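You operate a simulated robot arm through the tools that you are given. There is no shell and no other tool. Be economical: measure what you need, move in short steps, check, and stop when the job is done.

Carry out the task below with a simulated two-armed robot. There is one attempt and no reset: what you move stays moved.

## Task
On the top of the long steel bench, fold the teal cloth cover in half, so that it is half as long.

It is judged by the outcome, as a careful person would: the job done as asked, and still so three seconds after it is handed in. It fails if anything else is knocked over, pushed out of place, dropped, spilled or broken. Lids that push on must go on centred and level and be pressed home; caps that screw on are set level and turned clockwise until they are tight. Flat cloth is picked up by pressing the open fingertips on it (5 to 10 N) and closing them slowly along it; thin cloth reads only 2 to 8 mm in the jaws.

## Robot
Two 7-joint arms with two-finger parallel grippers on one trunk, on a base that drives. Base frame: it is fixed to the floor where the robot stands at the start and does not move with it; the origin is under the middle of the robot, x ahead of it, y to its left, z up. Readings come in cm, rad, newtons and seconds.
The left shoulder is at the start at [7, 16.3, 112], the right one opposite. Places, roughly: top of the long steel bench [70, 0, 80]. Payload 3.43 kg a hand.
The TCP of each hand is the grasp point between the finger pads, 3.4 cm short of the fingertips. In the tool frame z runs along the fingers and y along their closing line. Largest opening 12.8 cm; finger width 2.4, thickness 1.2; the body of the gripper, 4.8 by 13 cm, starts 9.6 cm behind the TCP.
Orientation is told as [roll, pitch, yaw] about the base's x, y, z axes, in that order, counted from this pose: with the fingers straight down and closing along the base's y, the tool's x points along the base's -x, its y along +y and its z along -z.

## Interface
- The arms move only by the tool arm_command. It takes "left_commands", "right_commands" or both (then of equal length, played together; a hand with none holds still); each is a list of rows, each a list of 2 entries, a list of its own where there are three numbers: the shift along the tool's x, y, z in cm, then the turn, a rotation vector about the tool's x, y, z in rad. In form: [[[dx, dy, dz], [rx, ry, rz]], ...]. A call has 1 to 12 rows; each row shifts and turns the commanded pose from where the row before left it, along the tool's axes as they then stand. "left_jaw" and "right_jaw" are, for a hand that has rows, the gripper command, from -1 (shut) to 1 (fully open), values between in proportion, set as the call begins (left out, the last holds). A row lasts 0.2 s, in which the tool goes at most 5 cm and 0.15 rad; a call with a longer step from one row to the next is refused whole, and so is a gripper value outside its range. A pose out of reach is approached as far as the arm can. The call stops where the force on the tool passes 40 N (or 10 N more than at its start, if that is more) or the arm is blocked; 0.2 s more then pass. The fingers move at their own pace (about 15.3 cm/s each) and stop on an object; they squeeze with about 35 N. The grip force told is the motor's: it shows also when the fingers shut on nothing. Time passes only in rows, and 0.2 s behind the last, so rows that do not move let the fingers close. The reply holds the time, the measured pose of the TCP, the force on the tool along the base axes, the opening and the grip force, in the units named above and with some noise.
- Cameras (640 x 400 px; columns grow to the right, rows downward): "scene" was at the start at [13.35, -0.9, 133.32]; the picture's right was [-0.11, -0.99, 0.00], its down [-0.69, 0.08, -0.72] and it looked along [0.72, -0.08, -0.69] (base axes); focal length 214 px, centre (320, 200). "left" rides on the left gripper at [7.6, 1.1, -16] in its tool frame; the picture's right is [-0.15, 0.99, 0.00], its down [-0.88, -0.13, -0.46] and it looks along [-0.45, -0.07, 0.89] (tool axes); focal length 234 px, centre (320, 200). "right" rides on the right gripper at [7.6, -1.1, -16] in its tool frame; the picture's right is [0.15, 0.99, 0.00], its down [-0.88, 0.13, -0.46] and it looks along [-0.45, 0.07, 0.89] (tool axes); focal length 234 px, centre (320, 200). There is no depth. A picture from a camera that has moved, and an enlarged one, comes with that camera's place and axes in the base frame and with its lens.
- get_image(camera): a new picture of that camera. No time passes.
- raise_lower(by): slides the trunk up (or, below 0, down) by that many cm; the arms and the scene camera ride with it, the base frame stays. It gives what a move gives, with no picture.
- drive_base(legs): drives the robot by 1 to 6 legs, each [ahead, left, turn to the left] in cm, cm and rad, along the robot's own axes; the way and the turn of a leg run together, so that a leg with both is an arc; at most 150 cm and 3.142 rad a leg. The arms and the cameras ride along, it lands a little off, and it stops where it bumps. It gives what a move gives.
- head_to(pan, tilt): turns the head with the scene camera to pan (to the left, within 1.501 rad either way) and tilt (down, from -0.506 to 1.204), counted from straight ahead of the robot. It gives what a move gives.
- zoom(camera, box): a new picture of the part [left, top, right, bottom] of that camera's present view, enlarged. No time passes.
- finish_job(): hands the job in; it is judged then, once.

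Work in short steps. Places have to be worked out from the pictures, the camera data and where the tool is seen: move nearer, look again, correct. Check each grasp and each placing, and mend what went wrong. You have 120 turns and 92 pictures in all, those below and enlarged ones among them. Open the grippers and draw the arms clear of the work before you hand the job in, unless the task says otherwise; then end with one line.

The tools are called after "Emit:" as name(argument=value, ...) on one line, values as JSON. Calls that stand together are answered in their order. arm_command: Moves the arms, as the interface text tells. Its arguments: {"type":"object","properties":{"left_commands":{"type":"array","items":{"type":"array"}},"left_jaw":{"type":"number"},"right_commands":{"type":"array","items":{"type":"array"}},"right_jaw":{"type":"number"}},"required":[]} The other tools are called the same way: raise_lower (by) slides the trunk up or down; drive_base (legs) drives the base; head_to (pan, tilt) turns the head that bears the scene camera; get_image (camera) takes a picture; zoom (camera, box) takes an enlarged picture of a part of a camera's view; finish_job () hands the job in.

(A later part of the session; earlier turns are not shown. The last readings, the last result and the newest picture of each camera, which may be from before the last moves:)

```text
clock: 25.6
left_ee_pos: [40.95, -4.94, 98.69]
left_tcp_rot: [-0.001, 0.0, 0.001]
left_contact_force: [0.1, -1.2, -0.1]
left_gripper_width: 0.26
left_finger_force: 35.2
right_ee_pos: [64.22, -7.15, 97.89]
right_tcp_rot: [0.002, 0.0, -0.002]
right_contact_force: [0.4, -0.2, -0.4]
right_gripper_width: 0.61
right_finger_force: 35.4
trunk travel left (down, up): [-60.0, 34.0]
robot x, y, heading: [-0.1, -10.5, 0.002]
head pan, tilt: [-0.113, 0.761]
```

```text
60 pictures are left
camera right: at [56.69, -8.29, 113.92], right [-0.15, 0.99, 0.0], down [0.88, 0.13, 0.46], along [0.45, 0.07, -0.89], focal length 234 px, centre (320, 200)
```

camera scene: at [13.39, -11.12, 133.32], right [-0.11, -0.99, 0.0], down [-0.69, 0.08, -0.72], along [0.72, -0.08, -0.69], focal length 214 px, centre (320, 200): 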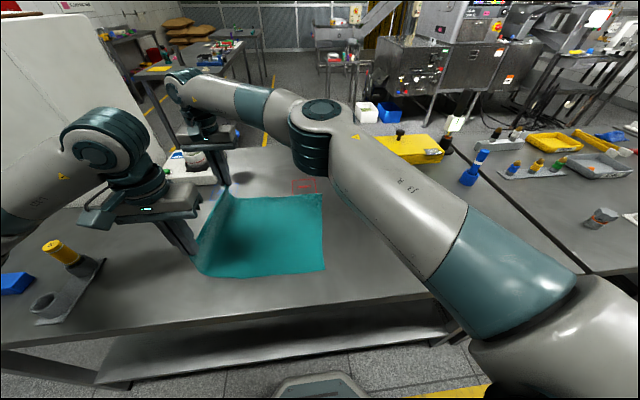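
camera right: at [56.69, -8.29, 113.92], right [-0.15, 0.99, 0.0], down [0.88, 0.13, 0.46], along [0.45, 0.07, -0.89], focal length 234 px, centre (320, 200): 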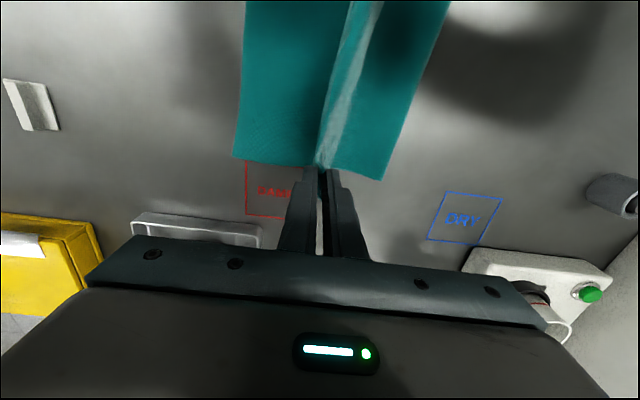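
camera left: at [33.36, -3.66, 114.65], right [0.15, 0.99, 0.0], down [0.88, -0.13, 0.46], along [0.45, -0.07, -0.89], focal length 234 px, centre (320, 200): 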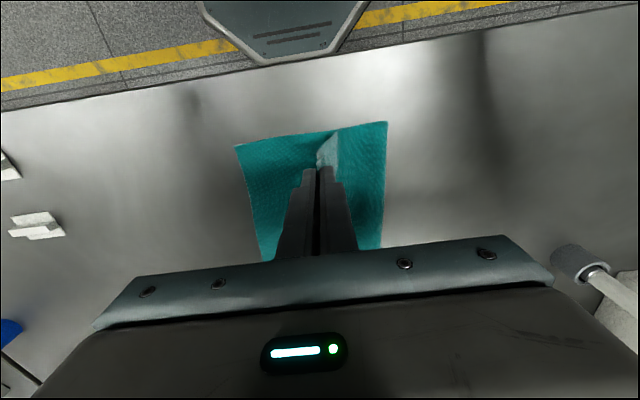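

The fold line is now at y≈+3.4 near and +1.6 far, with the bottom edge at −15.5 and −17.8, so the halves are nearly even. I continue down the arc to lay the edge.

Emit:
arm_command(left_commands=[[[0, -1.6, 2], [0, 0, 0]], [[0, -1.5, 2], [0, 0, 0]], [[0, -1.2, 2], [0, 0, 0]], [[0, -1.1, 1.5], [0, 0, 0]]], right_commands=[[[0, -1.6, 2], [0, 0, 0]], [[0, -1.5, 2], [0, 0, 0]], [[0, -1.2, 2], [0, 0, 0]], [[0, -1.1, 1.5], [0, 0, 0]]])

Emit:
get_image(camera="left")

Emit:
get_image(camera="right")

Emit:
zoom(camera="scene", box=[160, 130, 420, 292])

```text
clock: 26.6
left_ee_pos: [40.87, -10.13, 91.1]
left_tcp_rot: [-0.001, 0.001, 0.002]
left_contact_force: [0.5, -0.4, 0.1]
left_gripper_width: 0.22
left_finger_force: 34.8
right_ee_pos: [64.14, -12.66, 90.41]
right_tcp_rot: [0.003, 0.0, -0.001]
right_contact_force: [0.0, -0.7, 0.1]
right_gripper_width: 0.58
right_finger_force: 35.4
trunk travel left (down, up): [-60.0, 34.0]
robot x, y, heading: [-0.18, -10.61, -0.003]
head pan, tilt: [-0.113, 0.761]
```

```text
59 pictures are left
camera left: at [33.31, -8.88, 107.12], right [0.15, 0.99, 0.0], down [0.88, -0.13, 0.46], along [0.45, -0.07, -0.89], focal length 234 px, centre (320, 200)
```

left: 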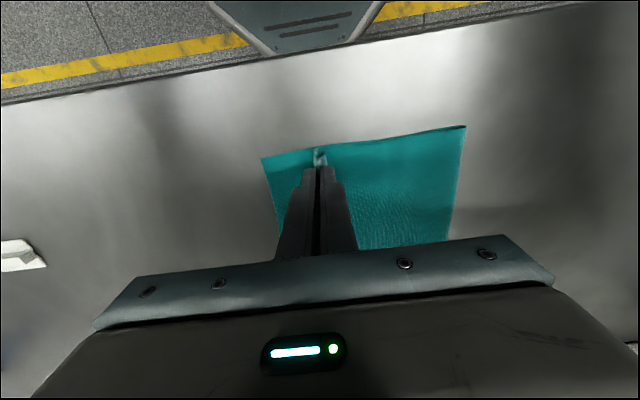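

```text
58 pictures are left
camera right: at [56.66, -13.83, 106.42], right [-0.14, 0.99, 0.0], down [0.88, 0.13, 0.46], along [0.45, 0.07, -0.89], focal length 234 px, centre (320, 200)
```

right: 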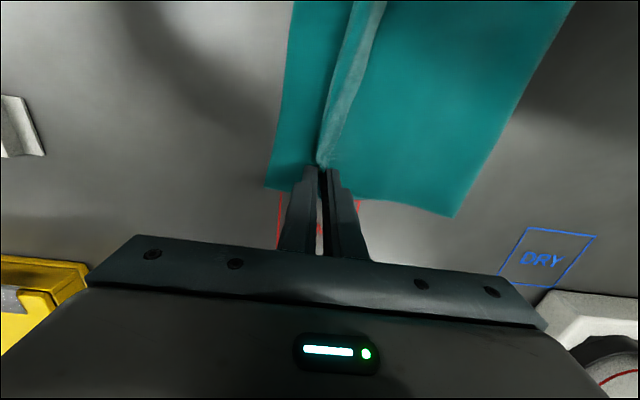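

```text
2.46 times, centred on (290, 211) of scene
camera zoom: at [13.39, -11.24, 133.32], right [-0.11, -0.99, 0.0], down [-0.69, 0.08, -0.72], along [0.72, -0.08, -0.69], focal length 528 px, centre (394, 173)
```

zoom: 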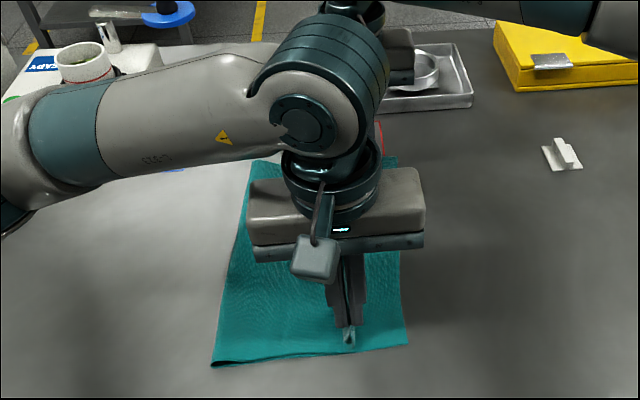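

The fold is well placed, with the bottom edge 2–3 cm beyond the pinch. I pull the top edge another 1.5 cm right while lowering to the surface, then open the jaws.

Emit:
arm_command(left_commands=[[[0, -0.8, 0.3], [0, 0, 0]], [[0, -0.9, 0.6], [0, 0, 0]], [[0, 0, 0.8], [0, 0, 0]], [[0, 0, 0], [0, 0, 0]]], right_commands=[[[0, -0.8, 0.3], [0, 0, 0]], [[0, -0.9, 0.4], [0, 0, 0]], [[0, 0, 0.4], [0, 0, 0]], [[0, 0, 0], [0, 0, 0]]])

Emit:
arm_command(left_commands=[[[0, 0, 0], [0, 0, 0]], [[0, 0, 0], [0, 0, 0]]], right_commands=[[[0, 0, 0], [0, 0, 0]], [[0, 0, 0], [0, 0, 0]]], left_jaw=-0.75, right_jaw=-0.75)

Emit:
get_image(camera="left")

Emit:
get_image(camera="right")

```text
clock: 27.6
left_ee_pos: [40.86, -11.86, 89.47]
left_tcp_rot: [-0.001, 0.001, 0.001]
left_contact_force: [0.6, -1.0, -0.1]
left_gripper_width: 0.22
left_finger_force: 34.9
right_ee_pos: [64.02, -14.34, 89.37]
right_tcp_rot: [0.003, -0.001, -0.003]
right_contact_force: [-0.4, 1.1, 0.2]
right_gripper_width: 0.62
right_finger_force: 34.6
trunk travel left (down, up): [-60.0, 34.0]
robot x, y, heading: [-0.27, -10.18, 0.001]
head pan, tilt: [-0.113, 0.761]
```

```text
clock: 28.1
left_ee_pos: [40.76, -11.81, 89.52]
left_tcp_rot: [-0.001, 0.0, 0.002]
left_contact_force: [-0.2, -0.3, 0.1]
left_gripper_width: 1.61
left_finger_force: 0.1
right_ee_pos: [63.94, -14.39, 89.35]
right_tcp_rot: [0.002, 0.001, -0.001]
right_contact_force: [0.3, 0.3, -0.9]
right_gripper_width: 1.59
right_finger_force: 0.1
trunk travel left (down, up): [-60.0, 34.0]
robot x, y, heading: [0.25, -10.19, -0.003]
head pan, tilt: [-0.113, 0.761]
```

```text
56 pictures are left
camera left: at [33.29, -10.51, 105.43], right [0.15, 0.99, 0.0], down [0.88, -0.13, 0.46], along [0.45, -0.07, -0.89], focal length 234 px, centre (320, 200)
```

left: 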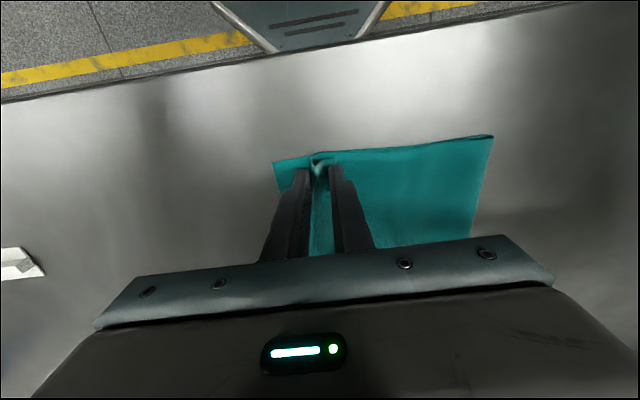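

```text
55 pictures are left
camera right: at [56.55, -15.42, 105.44], right [-0.15, 0.99, 0.0], down [0.88, 0.13, 0.46], along [0.45, 0.07, -0.89], focal length 234 px, centre (320, 200)
```

right: 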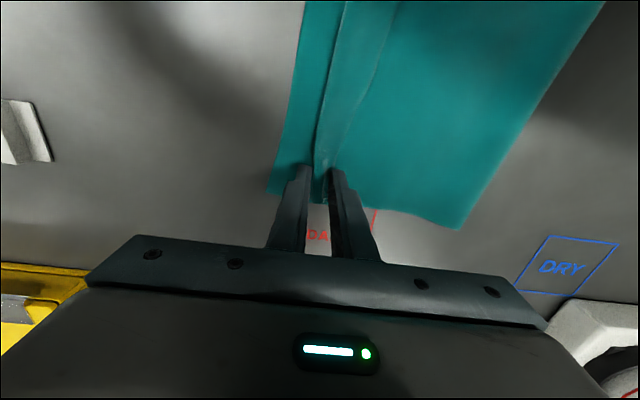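

Released. The edge has a small flap lying back to the left. I lift both hands straight up a few cm and look.

Emit:
arm_command(left_commands=[[[0, 0, -1], [0, 0, 0]], [[0, 0, -2], [0, 0, 0]], [[0, 0, -3], [0, 0, 0]]], right_commands=[[[0, 0, -1], [0, 0, 0]], [[0, 0, -2], [0, 0, 0]], [[0, 0, -3], [0, 0, 0]]])

Emit:
get_image(camera="left")

Emit:
get_image(camera="right")

```text
clock: 28.9
left_ee_pos: [40.75, -11.66, 95.48]
left_tcp_rot: [-0.001, 0.0, 0.0]
left_contact_force: [-0.9, 1.1, -0.7]
left_gripper_width: 1.6
left_finger_force: 0.1
right_ee_pos: [63.92, -14.24, 95.48]
right_tcp_rot: [0.0, -0.001, 0.0]
right_contact_force: [0.1, -0.7, 0.3]
right_gripper_width: 1.62
right_finger_force: 0.1
trunk travel left (down, up): [-60.0, 34.0]
robot x, y, heading: [-0.33, -10.32, -0.001]
head pan, tilt: [-0.113, 0.761]
```

```text
54 pictures are left
camera left: at [33.18, -10.58, 111.35], right [0.15, 0.99, 0.0], down [0.88, -0.13, 0.46], along [0.45, -0.07, -0.89], focal length 234 px, centre (320, 200)
```

left: 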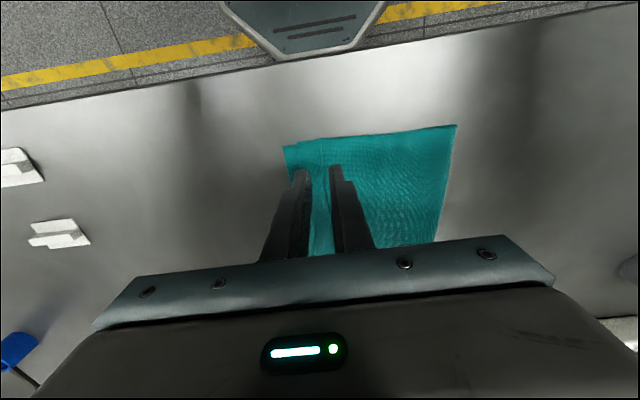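

```text
53 pictures are left
camera right: at [56.5, -15.3, 111.5], right [-0.15, 0.99, 0.0], down [0.88, 0.13, 0.46], along [0.45, 0.07, -0.89], focal length 234 px, centre (320, 200)
```

right: 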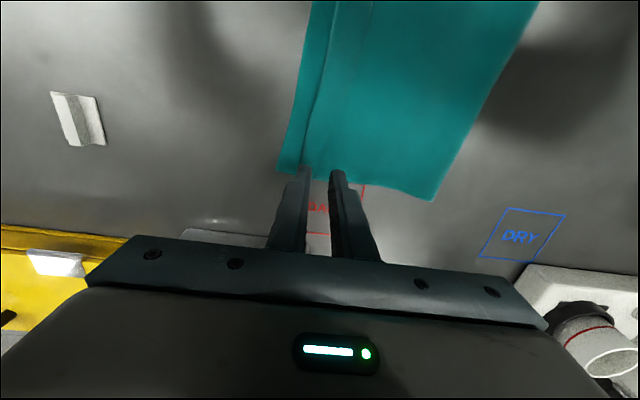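

The cloth is lying well. I raise both hands away to inspect properly.

Emit:
arm_command(left_commands=[[[0, 0, -4], [0, 0, 0]], [[0, 2, -4], [0, 0, 0]], [[0, 5, 0], [0, 0, 0]], [[0, 5, 0], [0, 0, 0]], [[0, 5, 0], [0, 0, 0]], [[0, 5, 0], [0, 0, 0]], [[0, 5, 0], [0, 0, 0]], [[0, 5, 0], [0, 0, 0]]], right_commands=[[[0, 0, -4], [0, 0, 0]], [[0, -2, -4], [0, 0, 0]], [[0, -5, 0], [0, 0, 0]], [[0, -5, 0], [0, 0, 0]], [[0, -5, 0], [0, 0, 0]], [[0, -5, 0], [0, 0, 0]], [[0, 0, 0], [0, 0, 0]], [[0, 0, 0], [0, 0, 0]]])

Emit:
zoom(camera="scene", box=[220, 160, 380, 290])

Emit:
get_image(camera="right")

Emit:
get_image(camera="scene")

```text
clock: 30.8
left_ee_pos: [40.86, 20.48, 103.08]
left_tcp_rot: [-0.001, -0.001, 0.0]
left_contact_force: [0.0, 0.2, -0.2]
left_gripper_width: 1.6
left_finger_force: 0.0
right_ee_pos: [63.89, -36.21, 103.33]
right_tcp_rot: [-0.001, -0.002, -0.003]
right_contact_force: [-0.3, -0.1, 0.3]
right_gripper_width: 1.62
right_finger_force: 0.0
trunk travel left (down, up): [-60.0, 34.0]
robot x, y, heading: [-0.15, -10.28, -0.003]
head pan, tilt: [-0.113, 0.761]
```

```text
3.08 times, centred on (300, 225) of scene
camera zoom: at [13.2, -10.99, 133.34], right [-0.12, -0.99, 0.0], down [-0.69, 0.08, -0.72], along [0.72, -0.08, -0.69], focal length 660 px, centre (382, 123)
```

zoom: 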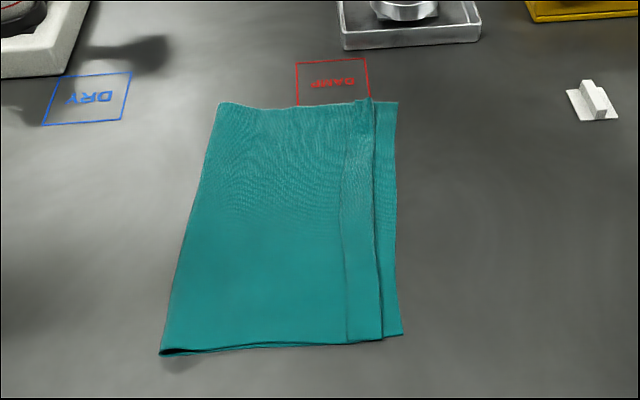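

```text
51 pictures are left
camera right: at [56.37, -37.26, 119.39], right [-0.15, 0.99, 0.0], down [0.88, 0.13, 0.46], along [0.45, 0.07, -0.89], focal length 234 px, centre (320, 200)
```

right: 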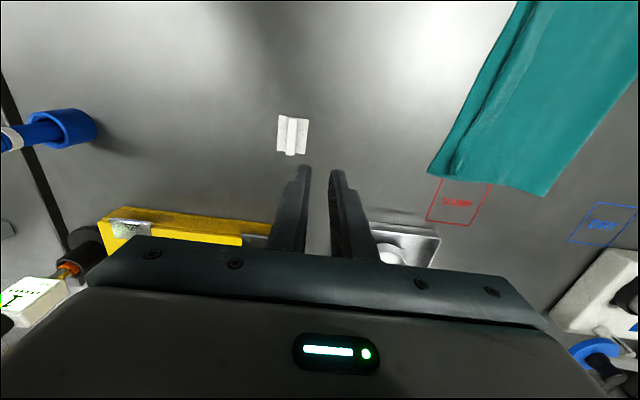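

```text
50 pictures are left
camera scene: at [13.2, -10.99, 133.34], right [-0.12, -0.99, 0.0], down [-0.69, 0.08, -0.72], along [0.72, -0.08, -0.69], focal length 214 px, centre (320, 200)
```

scene: 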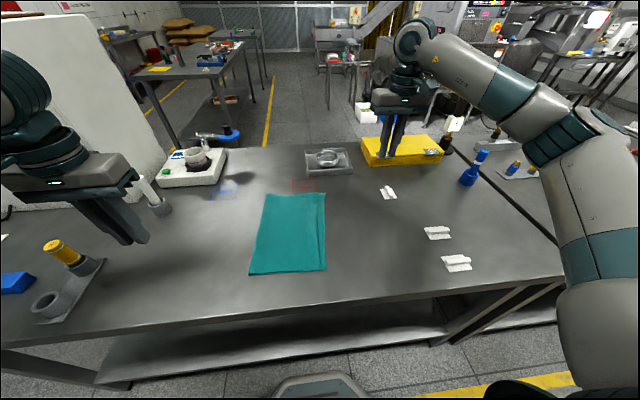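

The fold is good, but a strip of about 3 cm at the top edge looks like a hem doubled back. I zoom in to verify.

Emit:
zoom(camera="scene", box=[290, 240, 346, 275])

Emit:
zoom(camera="scene", box=[290, 180, 346, 215])

Emit:
zoom(camera="right", box=[420, 0, 640, 200])

```text
11.43 times, centred on (318, 258) of scene
camera zoom: at [13.2, -10.99, 133.34], right [-0.12, -0.99, 0.0], down [-0.69, 0.08, -0.72], along [0.72, -0.08, -0.69], focal length 2451 px, centre (343, -457)
```

zoom: 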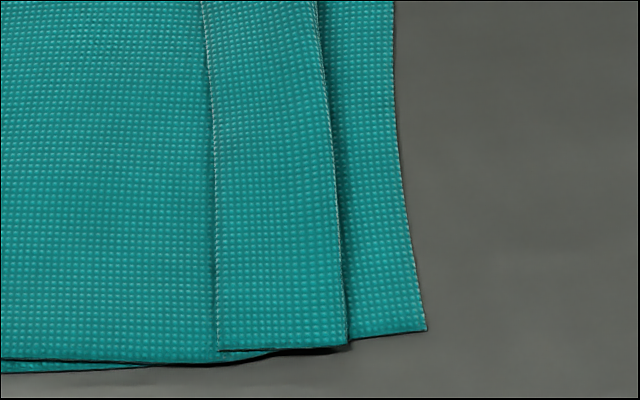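

```text
11.43 times, centred on (318, 198) of scene
camera zoom: at [13.2, -10.99, 133.34], right [-0.12, -0.99, 0.0], down [-0.69, 0.08, -0.72], along [0.72, -0.08, -0.69], focal length 2451 px, centre (343, 229)
```

zoom: 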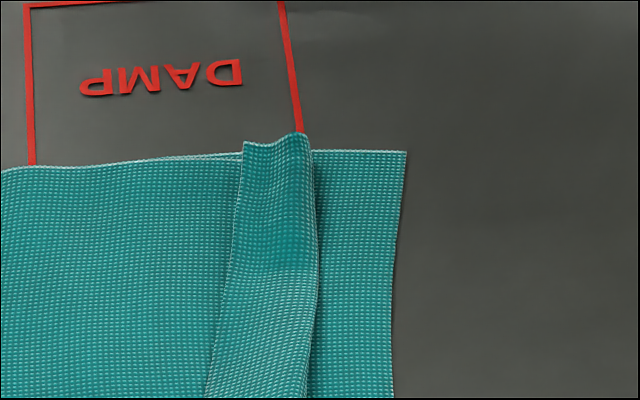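

```text
2.00 times, centred on (530, 100) of right
camera zoom: at [56.37, -37.26, 119.39], right [-0.15, 0.99, 0.0], down [0.88, 0.13, 0.46], along [0.45, 0.07, -0.89], focal length 468 px, centre (-100, 400)
```

zoom: 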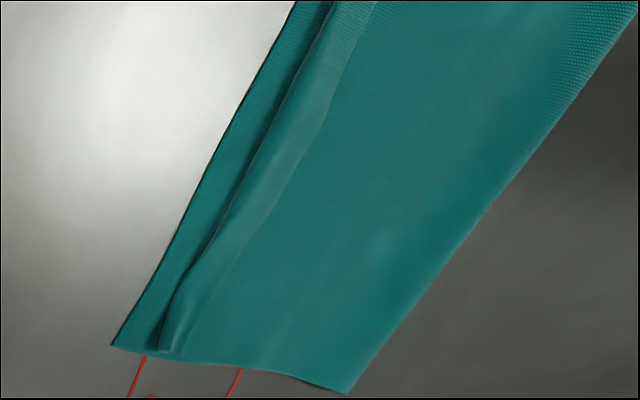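

It's a doubled-back hem, about 2.8 cm near and 2 cm far; unfolded, it would match the bottom edge almost exactly. I'll shut the fingers, bring both hands down lightly on the top layer just left of the raw edge, and sweep right to roll it open.

Emit:
arm_command(left_commands=[[[0, -4.3, 0], [0, 0, 0]], [[0, -4.3, 0], [0, 0, 0]], [[0, -4.3, 0], [0, 0, 0]], [[0, -4.3, 0], [0, 0, 0]], [[0, -4.3, 0], [0, 0, 0]], [[0, -4.3, 0], [0, 0, 0]], [[-0.6, -4.0, 0], [0, 0, 0]], [[0, 0, 3.5], [0, 0, 0]], [[0, 0, 3.5], [0, 0, 0]], [[0, 0, 3.5], [0, 0, 0]]], right_commands=[[[0, 4, 0], [0, 0, 0]], [[0, 4, 0], [0, 0, 0]], [[0, 4, 0], [0, 0, 0]], [[0, 4, 0], [0, 0, 0]], [[0, 4, 0], [0, 0, 0]], [[0, 4, 0], [0, 0, 0]], [[0, 0.6, 0], [0, 0, 0]], [[0, 0, 3.5], [0, 0, 0]], [[0, 0, 3.5], [0, 0, 0]], [[0, 0, 3.5], [0, 0, 0]]], left_jaw=-1, right_jaw=-1)

Emit:
get_image(camera="left")

Emit:
get_image(camera="right")

```text
clock: 33.0
left_ee_pos: [41.43, -9.6, 92.79]
left_tcp_rot: [0.0, -0.001, 0.0]
left_contact_force: [0.4, 0.1, 0.0]
left_gripper_width: 0.01
left_finger_force: 33.1
right_ee_pos: [64.15, -11.37, 92.85]
right_tcp_rot: [0.001, 0.001, -0.002]
right_contact_force: [-0.2, 0.2, 0.2]
right_gripper_width: 0.0
right_finger_force: 32.7
trunk travel left (down, up): [-60.0, 34.0]
robot x, y, heading: [-0.34, -9.94, -0.002]
head pan, tilt: [-0.113, 0.761]
```

```text
46 pictures are left
camera left: at [33.91, -8.38, 108.8], right [0.15, 0.99, 0.0], down [0.88, -0.13, 0.46], along [0.45, -0.07, -0.89], focal length 234 px, centre (320, 200)
```

left: 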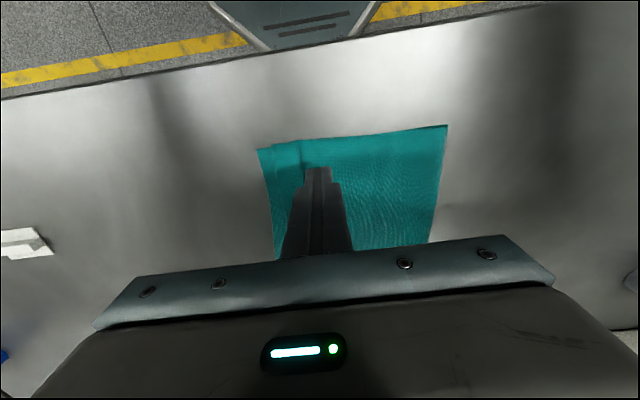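

```text
45 pictures are left
camera right: at [56.69, -12.6, 108.83], right [-0.15, 0.99, 0.0], down [0.88, 0.13, 0.46], along [0.45, 0.07, -0.89], focal length 234 px, centre (320, 200)
```

right: 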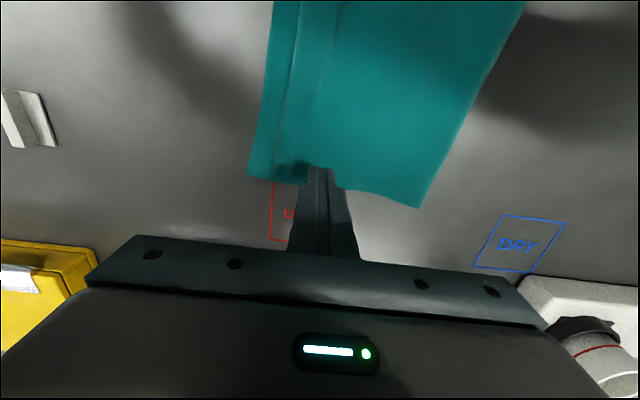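

Both hands are placed just left of the raw edge. I lower until light contact.

Emit:
arm_command(left_commands=[[[0, 0, 1.5], [0, 0, 0]], [[0, 0, 1.5], [0, 0, 0]], [[0, 0, 0.6], [0, 0, 0]]], right_commands=[[[0.5, 0, 1.5], [0, 0, 0]], [[0.5, 0, 1.5], [0, 0, 0]], [[0, 0, 0.6], [0, 0, 0]]])

Emit:
arm_command(left_commands=[[[0, 0, 0.2], [0, 0, 0]], [[0, 0, 0], [0, 0, 0]]], right_commands=[[[0, 0, 0.2], [0, 0, 0]], [[0, 0, 0], [0, 0, 0]]])

```text
clock: 33.8
left_ee_pos: [41.37, -9.55, 89.24]
left_tcp_rot: [-0.001, 0.0, -0.001]
left_contact_force: [0.3, 0.2, -0.1]
left_gripper_width: 0.0
left_finger_force: 33.3
right_ee_pos: [63.05, -11.48, 89.34]
right_tcp_rot: [0.002, 0.001, -0.002]
right_contact_force: [0.1, 0.2, -0.7]
right_gripper_width: 0.0
right_finger_force: 32.5
trunk travel left (down, up): [-60.0, 34.0]
robot x, y, heading: [-0.05, -10.4, -0.008]
head pan, tilt: [-0.113, 0.761]
```

```text
clock: 34.4
left_ee_pos: [41.34, -9.6, 89.04]
left_tcp_rot: [0.0, 0.002, -0.001]
left_contact_force: [-0.1, 0.2, 0.3]
left_gripper_width: 0.01
left_finger_force: 33.2
right_ee_pos: [63.18, -11.42, 89.16]
right_tcp_rot: [0.0, 0.0, -0.001]
right_contact_force: [-0.1, 0.4, 0.3]
right_gripper_width: 0.0
right_finger_force: 33.0
trunk travel left (down, up): [-60.0, 34.0]
robot x, y, heading: [-0.07, -10.22, -0.0]
head pan, tilt: [-0.113, 0.761]
```

No contact yet, so I keep going down in 0.1 cm steps.

Emit:
arm_command(left_commands=[[[0, 0, 0.12], [0, 0, 0]], [[0, 0, 0], [0, 0, 0]]], right_commands=[[[0, 0, 0.15], [0, 0, 0]], [[0, 0, 0], [0, 0, 0]]])

Emit:
arm_command(left_commands=[[[0, 0, 0.1], [0, 0, 0]], [[0, 0, 0], [0, 0, 0]]], right_commands=[[[0, 0, 0.1], [0, 0, 0]], [[0, 0, 0], [0, 0, 0]]])

```text
clock: 35.0
left_ee_pos: [41.32, -9.56, 89.06]
left_tcp_rot: [0.001, -0.001, 0.0]
left_contact_force: [1.0, -0.9, -0.5]
left_gripper_width: 0.01
left_finger_force: 32.9
right_ee_pos: [63.08, -11.57, 89.02]
right_tcp_rot: [0.002, 0.001, -0.002]
right_contact_force: [0.5, 0.2, -0.2]
right_gripper_width: 0.0
right_finger_force: 33.3
trunk travel left (down, up): [-60.0, 34.0]
robot x, y, heading: [0.25, -10.24, -0.003]
head pan, tilt: [-0.113, 0.761]
```

```text
clock: 35.5
left_ee_pos: [41.39, -9.49, 88.87]
left_tcp_rot: [-0.001, 0.0, 0.001]
left_contact_force: [-0.7, 0.2, 0.4]
left_gripper_width: 0.0
left_finger_force: 33.1
right_ee_pos: [63.06, -11.61, 88.95]
right_tcp_rot: [0.002, 0.001, -0.002]
right_contact_force: [0.6, -0.4, -0.8]
right_gripper_width: 0.01
right_finger_force: 32.9
trunk travel left (down, up): [-60.0, 34.0]
robot x, y, heading: [0.04, -10.35, -0.004]
head pan, tilt: [-0.113, 0.761]
```

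Still no contact. I continue a bit further.

Emit:
arm_command(left_commands=[[[0, 0, 0.1], [0, 0, 0]], [[0, 0, 0], [0, 0, 0]]], right_commands=[[[0, 0, 0.13], [0, 0, 0]], [[0, 0, 0], [0, 0, 0]]])

Emit:
arm_command(left_commands=[[[0, 0, 0.06], [0, 0, 0]], [[0, 0, 0], [0, 0, 0]]], right_commands=[[[0, 0, 0.06], [0, 0, 0]], [[0, 0, 0], [0, 0, 0]]])

```text
clock: 36.1
left_ee_pos: [41.4, -9.58, 88.72]
left_tcp_rot: [0.0, -0.001, 0.0]
left_contact_force: [-0.7, 0.4, 0.2]
left_gripper_width: 0.0
left_finger_force: 33.2
right_ee_pos: [63.05, -11.55, 88.8]
right_tcp_rot: [0.001, 0.0, -0.002]
right_contact_force: [0.9, -0.8, -0.3]
right_gripper_width: 0.01
right_finger_force: 33.2
trunk travel left (down, up): [-60.0, 34.0]
robot x, y, heading: [-0.19, -10.19, -0.001]
head pan, tilt: [-0.113, 0.761]
```

```text
clock: 36.8
left_ee_pos: [41.31, -9.47, 88.68]
left_tcp_rot: [0.001, -0.001, -0.002]
left_contact_force: [0.1, -0.1, 0.7]
left_gripper_width: 0.03
left_finger_force: 32.9
right_ee_pos: [63.06, -11.53, 88.71]
right_tcp_rot: [0.002, 0.0, -0.003]
right_contact_force: [-1.1, -0.1, -0.2]
right_gripper_width: 0.01
right_finger_force: 33.8
trunk travel left (down, up): [-60.0, 34.0]
robot x, y, heading: [0.26, -9.93, -0.003]
head pan, tilt: [-0.113, 0.761]
```

The hands are essentially at the surface of the top layer. I sweep 3 cm right slowly and check.

Emit:
arm_command(left_commands=[[[0, 0, 0.05], [0, 0, 0]], [[0, -0.5, 0], [0, 0, 0]], [[0, -0.5, 0], [0, 0, 0]], [[0, -0.5, 0], [0, 0, 0]], [[0, -0.5, 0], [0, 0, 0]], [[0, -0.5, 0], [0, 0, 0]], [[0, -0.5, 0], [0, 0, 0]]], right_commands=[[[0, 0, 0.05], [0, 0, 0]], [[0, -0.5, 0], [0, 0, 0]], [[0, -0.5, 0], [0, 0, 0]], [[0, -0.5, 0], [0, 0, 0]], [[0, -0.5, 0], [0, 0, 0]], [[0, -0.5, 0], [0, 0, 0]], [[0, -0.5, 0], [0, 0, 0]]])

Emit:
get_image(camera="left")

Emit:
get_image(camera="right")

```text
clock: 38.4
left_ee_pos: [41.33, -12.57, 88.71]
left_tcp_rot: [0.001, -0.002, -0.001]
left_contact_force: [-0.1, 0.4, -0.2]
left_gripper_width: 0.0
left_finger_force: 33.3
right_ee_pos: [63.1, -14.51, 88.75]
right_tcp_rot: [0.002, -0.002, -0.001]
right_contact_force: [-0.5, -0.5, -0.3]
right_gripper_width: 0.0
right_finger_force: 32.9
trunk travel left (down, up): [-60.0, 34.0]
robot x, y, heading: [0.11, -10.3, -0.002]
head pan, tilt: [-0.113, 0.761]
```

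```text
44 pictures are left
camera left: at [33.84, -11.4, 104.66], right [0.15, 0.99, 0.0], down [0.88, -0.13, 0.46], along [0.45, -0.07, -0.89], focal length 234 px, centre (320, 200)
```

left: 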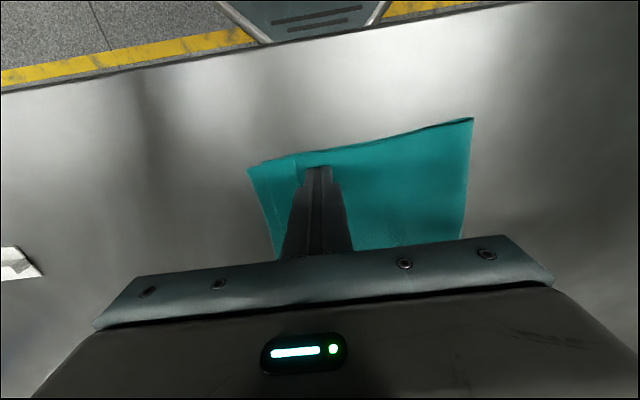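

```text
43 pictures are left
camera right: at [55.62, -15.72, 104.74], right [-0.15, 0.99, 0.0], down [0.88, 0.13, 0.46], along [0.45, 0.07, -0.89], focal length 234 px, centre (320, 200)
```

right: 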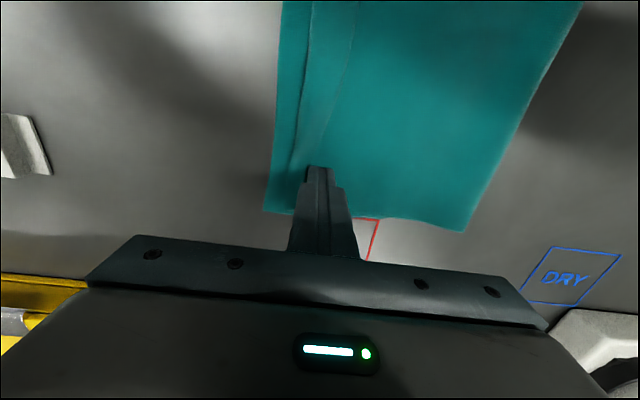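

The near hem appears to be moving. I zoom both views for detail.

Emit:
zoom(camera="left", box=[230, 110, 360, 192])

Emit:
zoom(camera="right", box=[240, 100, 400, 230])

```text
4.88 times, centred on (295, 151) of left
camera zoom: at [33.84, -11.4, 104.66], right [0.15, 0.99, 0.0], down [0.88, -0.13, 0.46], along [0.45, -0.07, -0.89], focal length 1142 px, centre (442, 439)
```

zoom: 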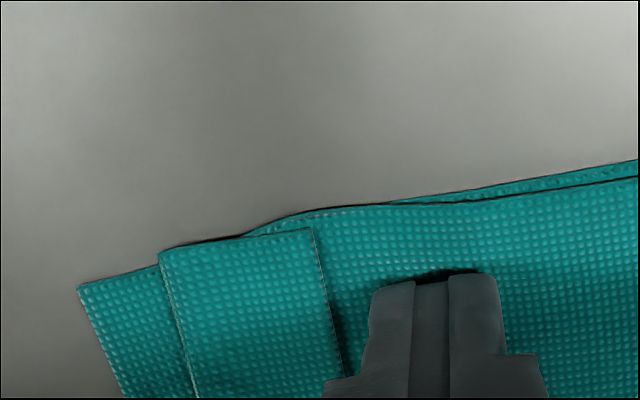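

```text
3.08 times, centred on (320, 165) of right
camera zoom: at [55.62, -15.72, 104.74], right [-0.15, 0.99, 0.0], down [0.88, 0.13, 0.46], along [0.45, 0.07, -0.89], focal length 720 px, centre (320, 308)
```

zoom: 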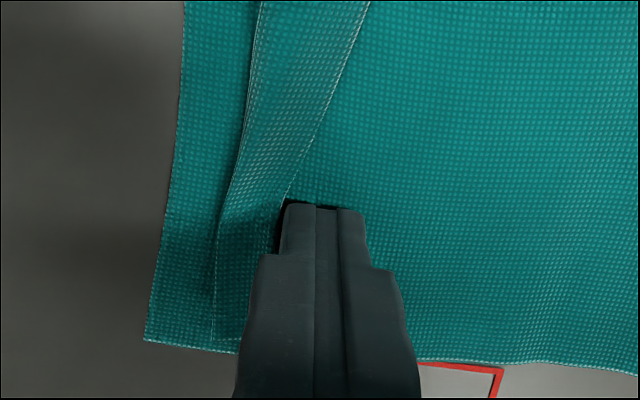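

At the near end the finger dragged the whole stack about 3 cm right, with the fold still intact, while the far finger slid freely up to the raw edge. I raise the left by 0.12 cm and continue both for 1.5 cm.

Emit:
arm_command(left_commands=[[[0, 0, -0.12], [0, 0, 0]], [[0, -0.5, 0], [0, 0, 0]], [[0, -0.5, 0], [0, 0, 0]], [[0, -0.5, 0], [0, 0, 0]]], right_commands=[[[0, 0, 0], [0, 0, 0]], [[0, -0.5, 0], [0, 0, 0]], [[0, -0.5, 0], [0, 0, 0]], [[0, -0.5, 0], [0, 0, 0]]])

Emit:
zoom(camera="left", box=[230, 110, 390, 210])

Emit:
zoom(camera="right", box=[240, 100, 400, 230])

```text
clock: 39.4
left_ee_pos: [41.37, -14.21, 88.75]
left_tcp_rot: [0.002, -0.001, 0.001]
left_contact_force: [0.1, -0.1, -0.5]
left_gripper_width: 0.0
left_finger_force: 33.3
right_ee_pos: [63.13, -16.01, 88.8]
right_tcp_rot: [0.002, -0.001, -0.001]
right_contact_force: [0.2, 0.6, -0.2]
right_gripper_width: 0.0
right_finger_force: 33.1
trunk travel left (down, up): [-60.0, 34.0]
robot x, y, heading: [0.18, -10.42, -0.002]
head pan, tilt: [-0.113, 0.761]
```

```text
4.00 times, centred on (310, 160) of left
camera zoom: at [33.83, -12.89, 104.75], right [0.15, 0.99, 0.0], down [0.88, -0.13, 0.46], along [0.45, -0.07, -0.89], focal length 937 px, centre (360, 360)
```

zoom: 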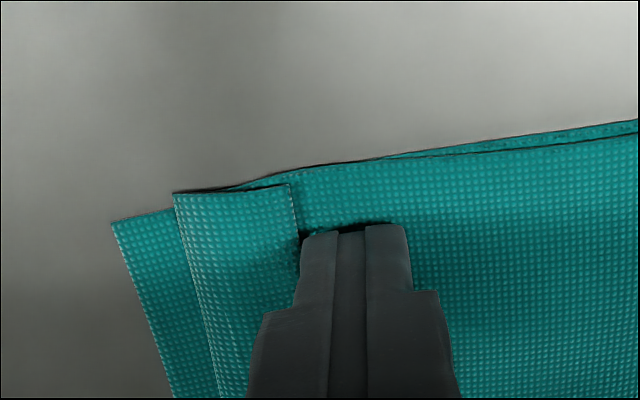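

```text
3.08 times, centred on (320, 165) of right
camera zoom: at [55.64, -17.22, 104.75], right [-0.15, 0.99, 0.0], down [0.88, 0.13, 0.46], along [0.45, 0.07, -0.89], focal length 720 px, centre (320, 308)
```

zoom: 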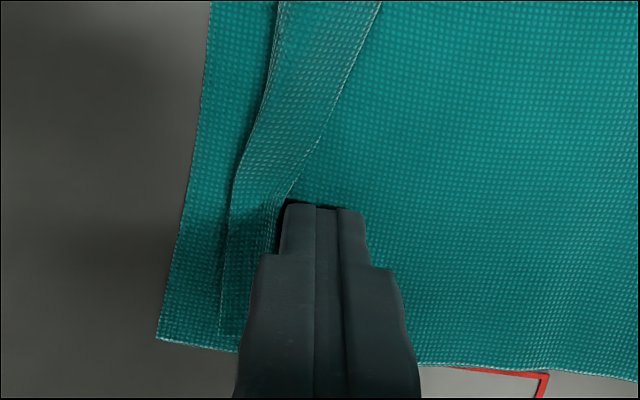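

The fingers now bear against the raw edge at both ends, and the far hem is shifting toward the bottom edge. I continue 2 cm more.

Emit:
arm_command(left_commands=[[[0, -0.5, 0], [0, 0, 0]], [[0, -0.5, 0], [0, 0, 0]], [[0, -0.5, 0], [0, 0, 0]], [[0, -0.5, 0], [0, 0, 0]]], right_commands=[[[0, -0.5, 0], [0, 0, 0]], [[0, -0.5, 0], [0, 0, 0]], [[0, -0.5, 0], [0, 0, 0]], [[0, -0.5, 0], [0, 0, 0]]])

Emit:
zoom(camera="left", box=[230, 110, 390, 210])

Emit:
zoom(camera="right", box=[240, 100, 400, 230])

```text
clock: 40.4
left_ee_pos: [41.21, -15.99, 88.81]
left_tcp_rot: [-0.001, 0.001, 0.0]
left_contact_force: [-0.3, 1.0, -0.7]
left_gripper_width: 0.0
left_finger_force: 32.6
right_ee_pos: [62.96, -18.16, 88.71]
right_tcp_rot: [0.002, 0.001, -0.001]
right_contact_force: [-0.1, 0.0, 0.4]
right_gripper_width: 0.01
right_finger_force: 33.0
trunk travel left (down, up): [-60.0, 34.0]
robot x, y, heading: [0.35, -10.34, -0.006]
head pan, tilt: [-0.113, 0.761]
```

```text
4.00 times, centred on (310, 160) of left
camera zoom: at [33.8, -14.89, 104.76], right [0.15, 0.99, 0.0], down [0.88, -0.13, 0.46], along [0.45, -0.07, -0.89], focal length 937 px, centre (360, 360)
```

zoom: 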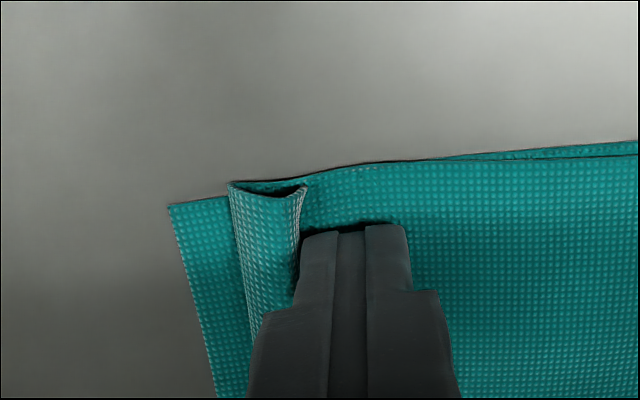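

```text
3.08 times, centred on (320, 165) of right
camera zoom: at [55.52, -19.29, 104.65], right [-0.15, 0.99, 0.0], down [0.88, 0.13, 0.46], along [0.45, 0.07, -0.89], focal length 720 px, centre (320, 308)
```

zoom: 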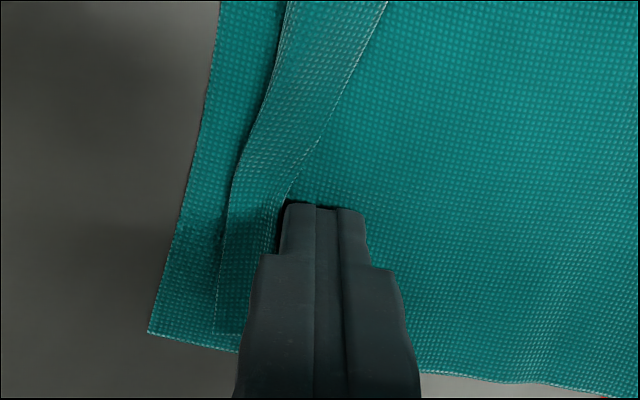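

The near hem is now standing up and rolling, while the far finger drags the stack a bit. I raise the right by 0.12 cm and keep sweeping both.

Emit:
arm_command(left_commands=[[[0, -0.5, 0], [0, 0, 0]], [[0, -0.5, 0], [0, 0, 0]], [[0, -0.5, 0], [0, 0, 0]], [[0, -0.5, 0], [0, 0, 0]]], right_commands=[[[0, 0, -0.12], [0, 0, 0]], [[0, -0.5, 0], [0, 0, 0]], [[0, -0.5, 0], [0, 0, 0]], [[0, -0.5, 0], [0, 0, 0]]])

Emit:
zoom(camera="left", box=[230, 110, 390, 210])

Emit:
zoom(camera="right", box=[240, 100, 400, 230])

```text
clock: 41.4
left_ee_pos: [41.39, -18.13, 88.69]
left_tcp_rot: [0.001, -0.002, -0.001]
left_contact_force: [-0.5, -0.3, -0.4]
left_gripper_width: 0.0
left_finger_force: 33.1
right_ee_pos: [63.01, -19.66, 88.77]
right_tcp_rot: [0.002, 0.0, -0.001]
right_contact_force: [0.8, 0.3, 0.0]
right_gripper_width: 0.0
right_finger_force: 33.4
trunk travel left (down, up): [-60.0, 34.0]
robot x, y, heading: [0.16, -10.42, -0.001]
head pan, tilt: [-0.113, 0.761]
```

```text
4.00 times, centred on (310, 160) of left
camera zoom: at [33.84, -16.88, 104.72], right [0.15, 0.99, 0.0], down [0.88, -0.13, 0.46], along [0.45, -0.07, -0.89], focal length 937 px, centre (360, 360)
```

zoom: 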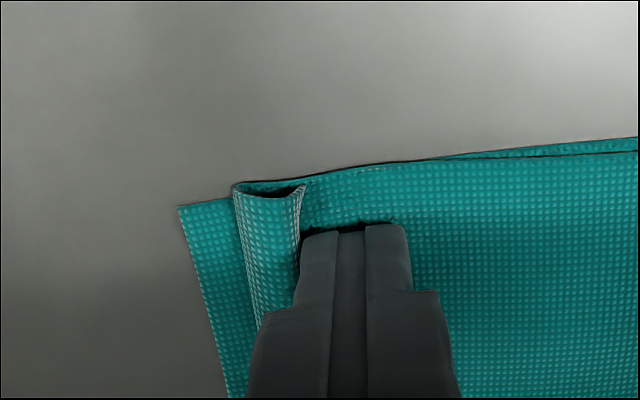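

```text
3.08 times, centred on (320, 165) of right
camera zoom: at [55.6, -20.77, 104.76], right [-0.15, 0.99, 0.0], down [0.88, 0.13, 0.46], along [0.45, 0.07, -0.89], focal length 720 px, centre (320, 308)
```

zoom: 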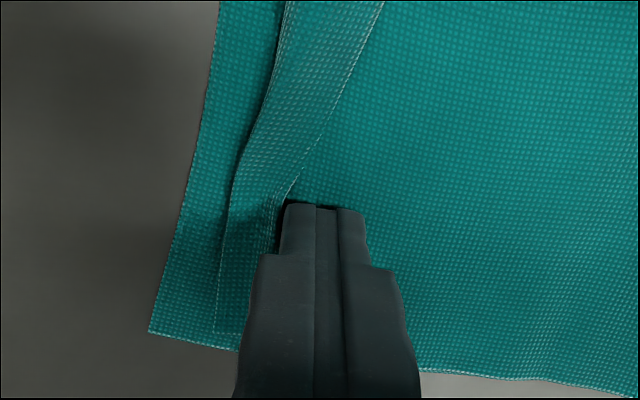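

The whole stack is moving with the fingers. I'll use the right hand to clamp the main body of the cloth down while the left hand flips the near hem.

Emit:
arm_command(right_commands=[[[0, 0.3, -1.5], [0, 0, 0]], [[0, 1, -1.5], [0, 0, 0]], [[4, 2, 0], [0, 0, 0]], [[4, 2.5, 0], [0, 0, 0]], [[0, 0, 1.5], [0, 0, 0]], [[0, 0, 1.3], [0, 0, 0]], [[0, 0, 0.3], [0, 0, 0]], [[0, 0, 0], [0, 0, 0]]])

Emit:
arm_command(right_commands=[[[0, 0, 0.2], [0, 0, 0]], [[0, 0, 0], [0, 0, 0]]])

```text
clock: 42.4
left_ee_pos: [41.25, -17.92, 88.78]
left_tcp_rot: [0.0, 0.0, -0.006]
left_contact_force: [-0.8, 0.2, -0.4]
left_gripper_width: 0.0
left_finger_force: 33.1
right_ee_pos: [55.67, -14.34, 91.3]
right_tcp_rot: [-0.001, -0.004, -0.004]
right_contact_force: [-0.1, -0.4, -1.2]
right_gripper_width: 0.0
right_finger_force: 33.0
trunk travel left (down, up): [-60.0, 34.0]
robot x, y, heading: [0.18, -10.18, -0.001]
head pan, tilt: [-0.113, 0.761]
stopped in row 5 (right hand): the force on the tool passed its limit (the readings are from after the stop); the commanded pose is now the measured one
```

```text
clock: 43.0
left_ee_pos: [41.07, -18.1, 88.77]
left_tcp_rot: [-0.002, 0.0, -0.006]
left_contact_force: [1.4, 0.2, -0.4]
left_gripper_width: 0.0
left_finger_force: 33.7
right_ee_pos: [55.6, -14.21, 91.14]
right_tcp_rot: [-0.001, -0.003, -0.004]
right_contact_force: [0.5, -1.1, 0.7]
right_gripper_width: 0.0
right_finger_force: 32.9
trunk travel left (down, up): [-60.0, 34.0]
robot x, y, heading: [0.03, -10.22, -0.0]
head pan, tilt: [-0.113, 0.761]
```

The right hand hit a force limit at z=91, perhaps touching the left arm. I look before moving.

Emit:
get_image(camera="scene")

```text
34 pictures are left
camera scene: at [13.35, -11.14, 133.32], right [-0.11, -0.99, 0.0], down [-0.69, 0.08, -0.72], along [0.72, -0.08, -0.69], focal length 214 px, centre (320, 200)
```

scene: 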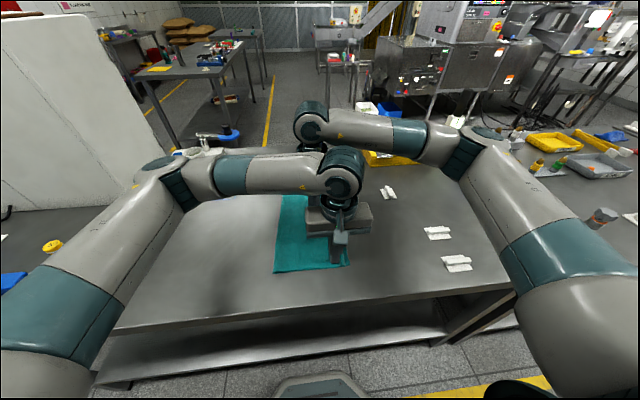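

The wrists are too close in x. I move the right hand back to x≈61.5 and press there instead.

Emit:
arm_command(right_commands=[[[-0.5, 0, -0.5], [0, 0, 0]], [[-3, 0, 0], [0, 0, 0]], [[-2.5, 0, 0], [0, 0, 0]], [[0, 0, 1.3], [0, 0, 0]], [[0, 0, 1.3], [0, 0, 0]], [[0, 0, 0.2], [0, 0, 0]], [[0, 0, 0], [0, 0, 0]]])

Emit:
arm_command(right_commands=[[[0, 0, 0.2], [0, 0, 0]], [[0, 0, 0], [0, 0, 0]]])

```text
clock: 44.6
left_ee_pos: [41.24, -17.99, 88.76]
left_tcp_rot: [-0.003, 0.0, -0.007]
left_contact_force: [0.0, -0.3, 0.3]
left_gripper_width: 0.0
left_finger_force: 33.4
right_ee_pos: [61.7, -14.39, 88.73]
right_tcp_rot: [-0.002, -0.005, -0.004]
right_contact_force: [1.2, 0.4, 0.1]
right_gripper_width: 0.0
right_finger_force: 33.0
trunk travel left (down, up): [-60.0, 34.0]
robot x, y, heading: [-0.27, -9.95, -0.0]
head pan, tilt: [-0.113, 0.761]
```

```text
clock: 45.2
left_ee_pos: [41.13, -17.93, 88.79]
left_tcp_rot: [-0.002, 0.001, -0.007]
left_contact_force: [0.3, 0.1, -0.2]
left_gripper_width: 0.0
left_finger_force: 33.4
right_ee_pos: [61.69, -14.36, 88.61]
right_tcp_rot: [-0.004, -0.003, -0.003]
right_contact_force: [0.1, 0.3, 1.8]
right_gripper_width: 0.0
right_finger_force: 33.4
trunk travel left (down, up): [-60.0, 34.0]
robot x, y, heading: [0.22, -10.43, 0.001]
head pan, tilt: [-0.113, 0.761]
```

Contact made. I press the right to roughly 10 N, then sweep the left 3 cm with a slight rise to tip the standing hem over.

Emit:
arm_command(right_commands=[[[0, 0, 0.25], [0, 0, 0]], [[0, 0, 0], [0, 0, 0]]])

Emit:
arm_command(left_commands=[[[0, 0, -0.15], [0, 0, 0]], [[0, -0.5, 0], [0, 0, 0]], [[0, -0.5, 0], [0, 0, 0]], [[0, -0.5, -0.05], [0, 0, 0]], [[0, -0.5, -0.05], [0, 0, 0]], [[0, -0.5, -0.05], [0, 0, 0]], [[0, -0.5, -0.05], [0, 0, 0]]])

Emit:
zoom(camera="left", box=[210, 90, 410, 215])

```text
clock: 45.8
left_ee_pos: [41.08, -18.03, 88.82]
left_tcp_rot: [-0.003, -0.001, -0.007]
left_contact_force: [-0.7, -0.5, 1.1]
left_gripper_width: 0.0
left_finger_force: 33.1
right_ee_pos: [61.56, -14.47, 88.53]
right_tcp_rot: [0.0, -0.007, -0.007]
right_contact_force: [2.3, -1.1, 16.5]
right_gripper_width: 0.01
right_finger_force: 33.2
trunk travel left (down, up): [-60.0, 34.0]
robot x, y, heading: [-0.12, -10.0, 0.002]
head pan, tilt: [-0.113, 0.761]
```

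```text
clock: 47.4
left_ee_pos: [40.85, -20.88, 89.38]
left_tcp_rot: [-0.004, -0.002, -0.007]
left_contact_force: [0.2, -0.7, 0.4]
left_gripper_width: 0.02
left_finger_force: 33.3
right_ee_pos: [61.47, -14.34, 88.65]
right_tcp_rot: [-0.001, -0.007, -0.003]
right_contact_force: [4.6, -1.1, 31.3]
right_gripper_width: 0.02
right_finger_force: 33.9
trunk travel left (down, up): [-60.0, 34.0]
robot x, y, heading: [-0.0, -10.02, 0.003]
head pan, tilt: [-0.113, 0.761]
```

```text
3.20 times, centred on (310, 152) of left
camera zoom: at [33.37, -19.67, 105.2], right [0.15, 0.99, 0.0], down [0.88, -0.14, 0.46], along [0.45, -0.07, -0.89], focal length 749 px, centre (352, 352)
```

zoom: 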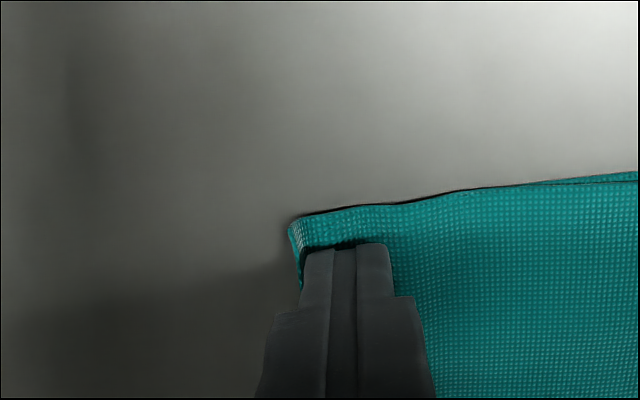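

The near hem stands upright against the finger. I continue 2 cm right while rising so it tips over.

Emit:
arm_command(left_commands=[[[0, -0.5, -0.2], [0, 0, 0]], [[0, -0.5, -0.2], [0, 0, 0]], [[0, -0.5, -0.3], [0, 0, 0]], [[0, -0.5, -0.3], [0, 0, 0]], [[0, -0.5, -0.5], [0, 0, 0]]])

Emit:
zoom(camera="left", box=[210, 90, 410, 215])

```text
clock: 48.6
left_ee_pos: [40.98, -23.43, 90.62]
left_tcp_rot: [-0.003, -0.003, -0.006]
left_contact_force: [0.4, 0.2, 0.6]
left_gripper_width: 0.01
left_finger_force: 33.1
right_ee_pos: [61.5, -14.3, 88.53]
right_tcp_rot: [-0.002, -0.007, -0.003]
right_contact_force: [5.1, -0.2, 32.4]
right_gripper_width: 0.0
right_finger_force: 32.6
trunk travel left (down, up): [-60.0, 34.0]
robot x, y, heading: [-0.14, -10.26, -0.003]
head pan, tilt: [-0.113, 0.761]
```

```text
3.20 times, centred on (310, 152) of left
camera zoom: at [33.36, -22.2, 106.64], right [0.15, 0.99, 0.0], down [0.88, -0.14, 0.46], along [0.45, -0.07, -0.89], focal length 749 px, centre (352, 352)
```

zoom: 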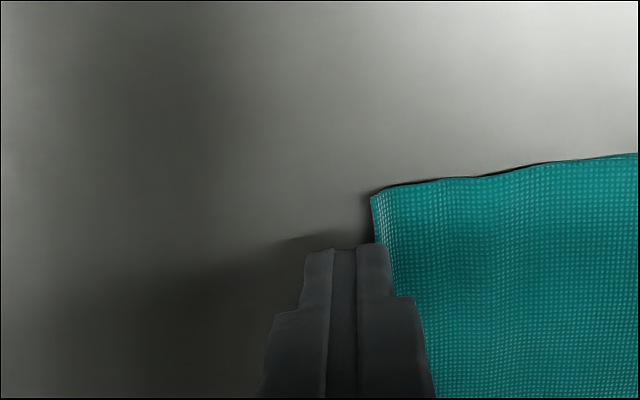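

The near edge looks unfolded. I lift the left hand for a wider look.

Emit:
arm_command(left_commands=[[[0, 0, -3], [0, 0, 0]], [[0, 0, -4], [0, 0, 0]], [[0, 4, -4], [0, 0, 0]], [[0, 5, 0], [0, 0, 0]]])

Emit:
get_image(camera="left")

```text
refused: row 3 steps farther than a row can; nothing moved
```

```text
31 pictures are left
camera left: at [33.36, -22.2, 106.64], right [0.15, 0.99, 0.0], down [0.88, -0.14, 0.46], along [0.45, -0.07, -0.89], focal length 234 px, centre (320, 200)
```

left: 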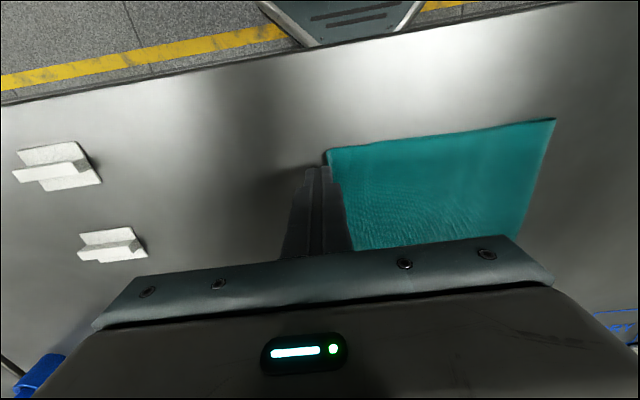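

One row was too long and the call was refused. I redo the lift with smaller rows.

Emit:
arm_command(left_commands=[[[0, 0, -3], [0, 0, 0]], [[0, 0, -4], [0, 0, 0]], [[0, 2, -4], [0, 0, 0]], [[0, 4.5, 0], [0, 0, 0]], [[0, 4.5, 0], [0, 0, 0]], [[0, 4.5, 0], [0, 0, 0]], [[0, 4.5, 0], [0, 0, 0]], [[0, 4.5, 0], [0, 0, 0]], [[0, 4.5, 0], [0, 0, 0]], [[0, 4.5, 0], [0, 0, 0]]])

Emit:
zoom(camera="scene", box=[240, 165, 400, 290])

```text
clock: 50.8
left_ee_pos: [41.18, 10.22, 101.57]
left_tcp_rot: [-0.001, -0.003, -0.006]
left_contact_force: [-0.5, -0.4, 0.3]
left_gripper_width: 0.0
left_finger_force: 33.2
right_ee_pos: [61.37, -14.29, 88.58]
right_tcp_rot: [-0.004, -0.009, -0.005]
right_contact_force: [1.4, -0.7, 32.5]
right_gripper_width: 0.01
right_finger_force: 33.3
trunk travel left (down, up): [-60.0, 34.0]
robot x, y, heading: [0.43, -10.2, 0.001]
head pan, tilt: [-0.113, 0.761]
```

```text
3.20 times, centred on (320, 228) of scene
camera zoom: at [12.98, -10.95, 133.36], right [-0.11, -0.99, 0.0], down [-0.68, 0.08, -0.73], along [0.72, -0.08, -0.69], focal length 686 px, centre (320, 112)
```

zoom: 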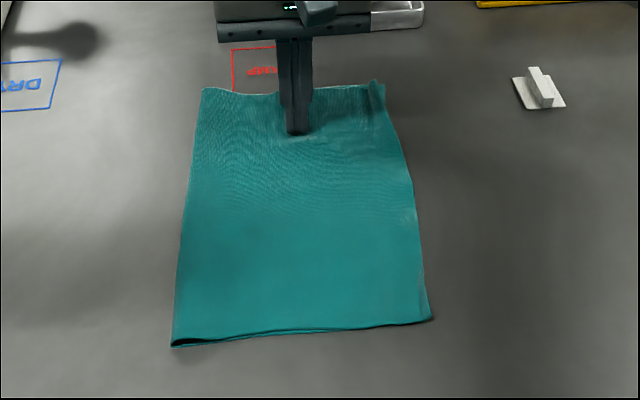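

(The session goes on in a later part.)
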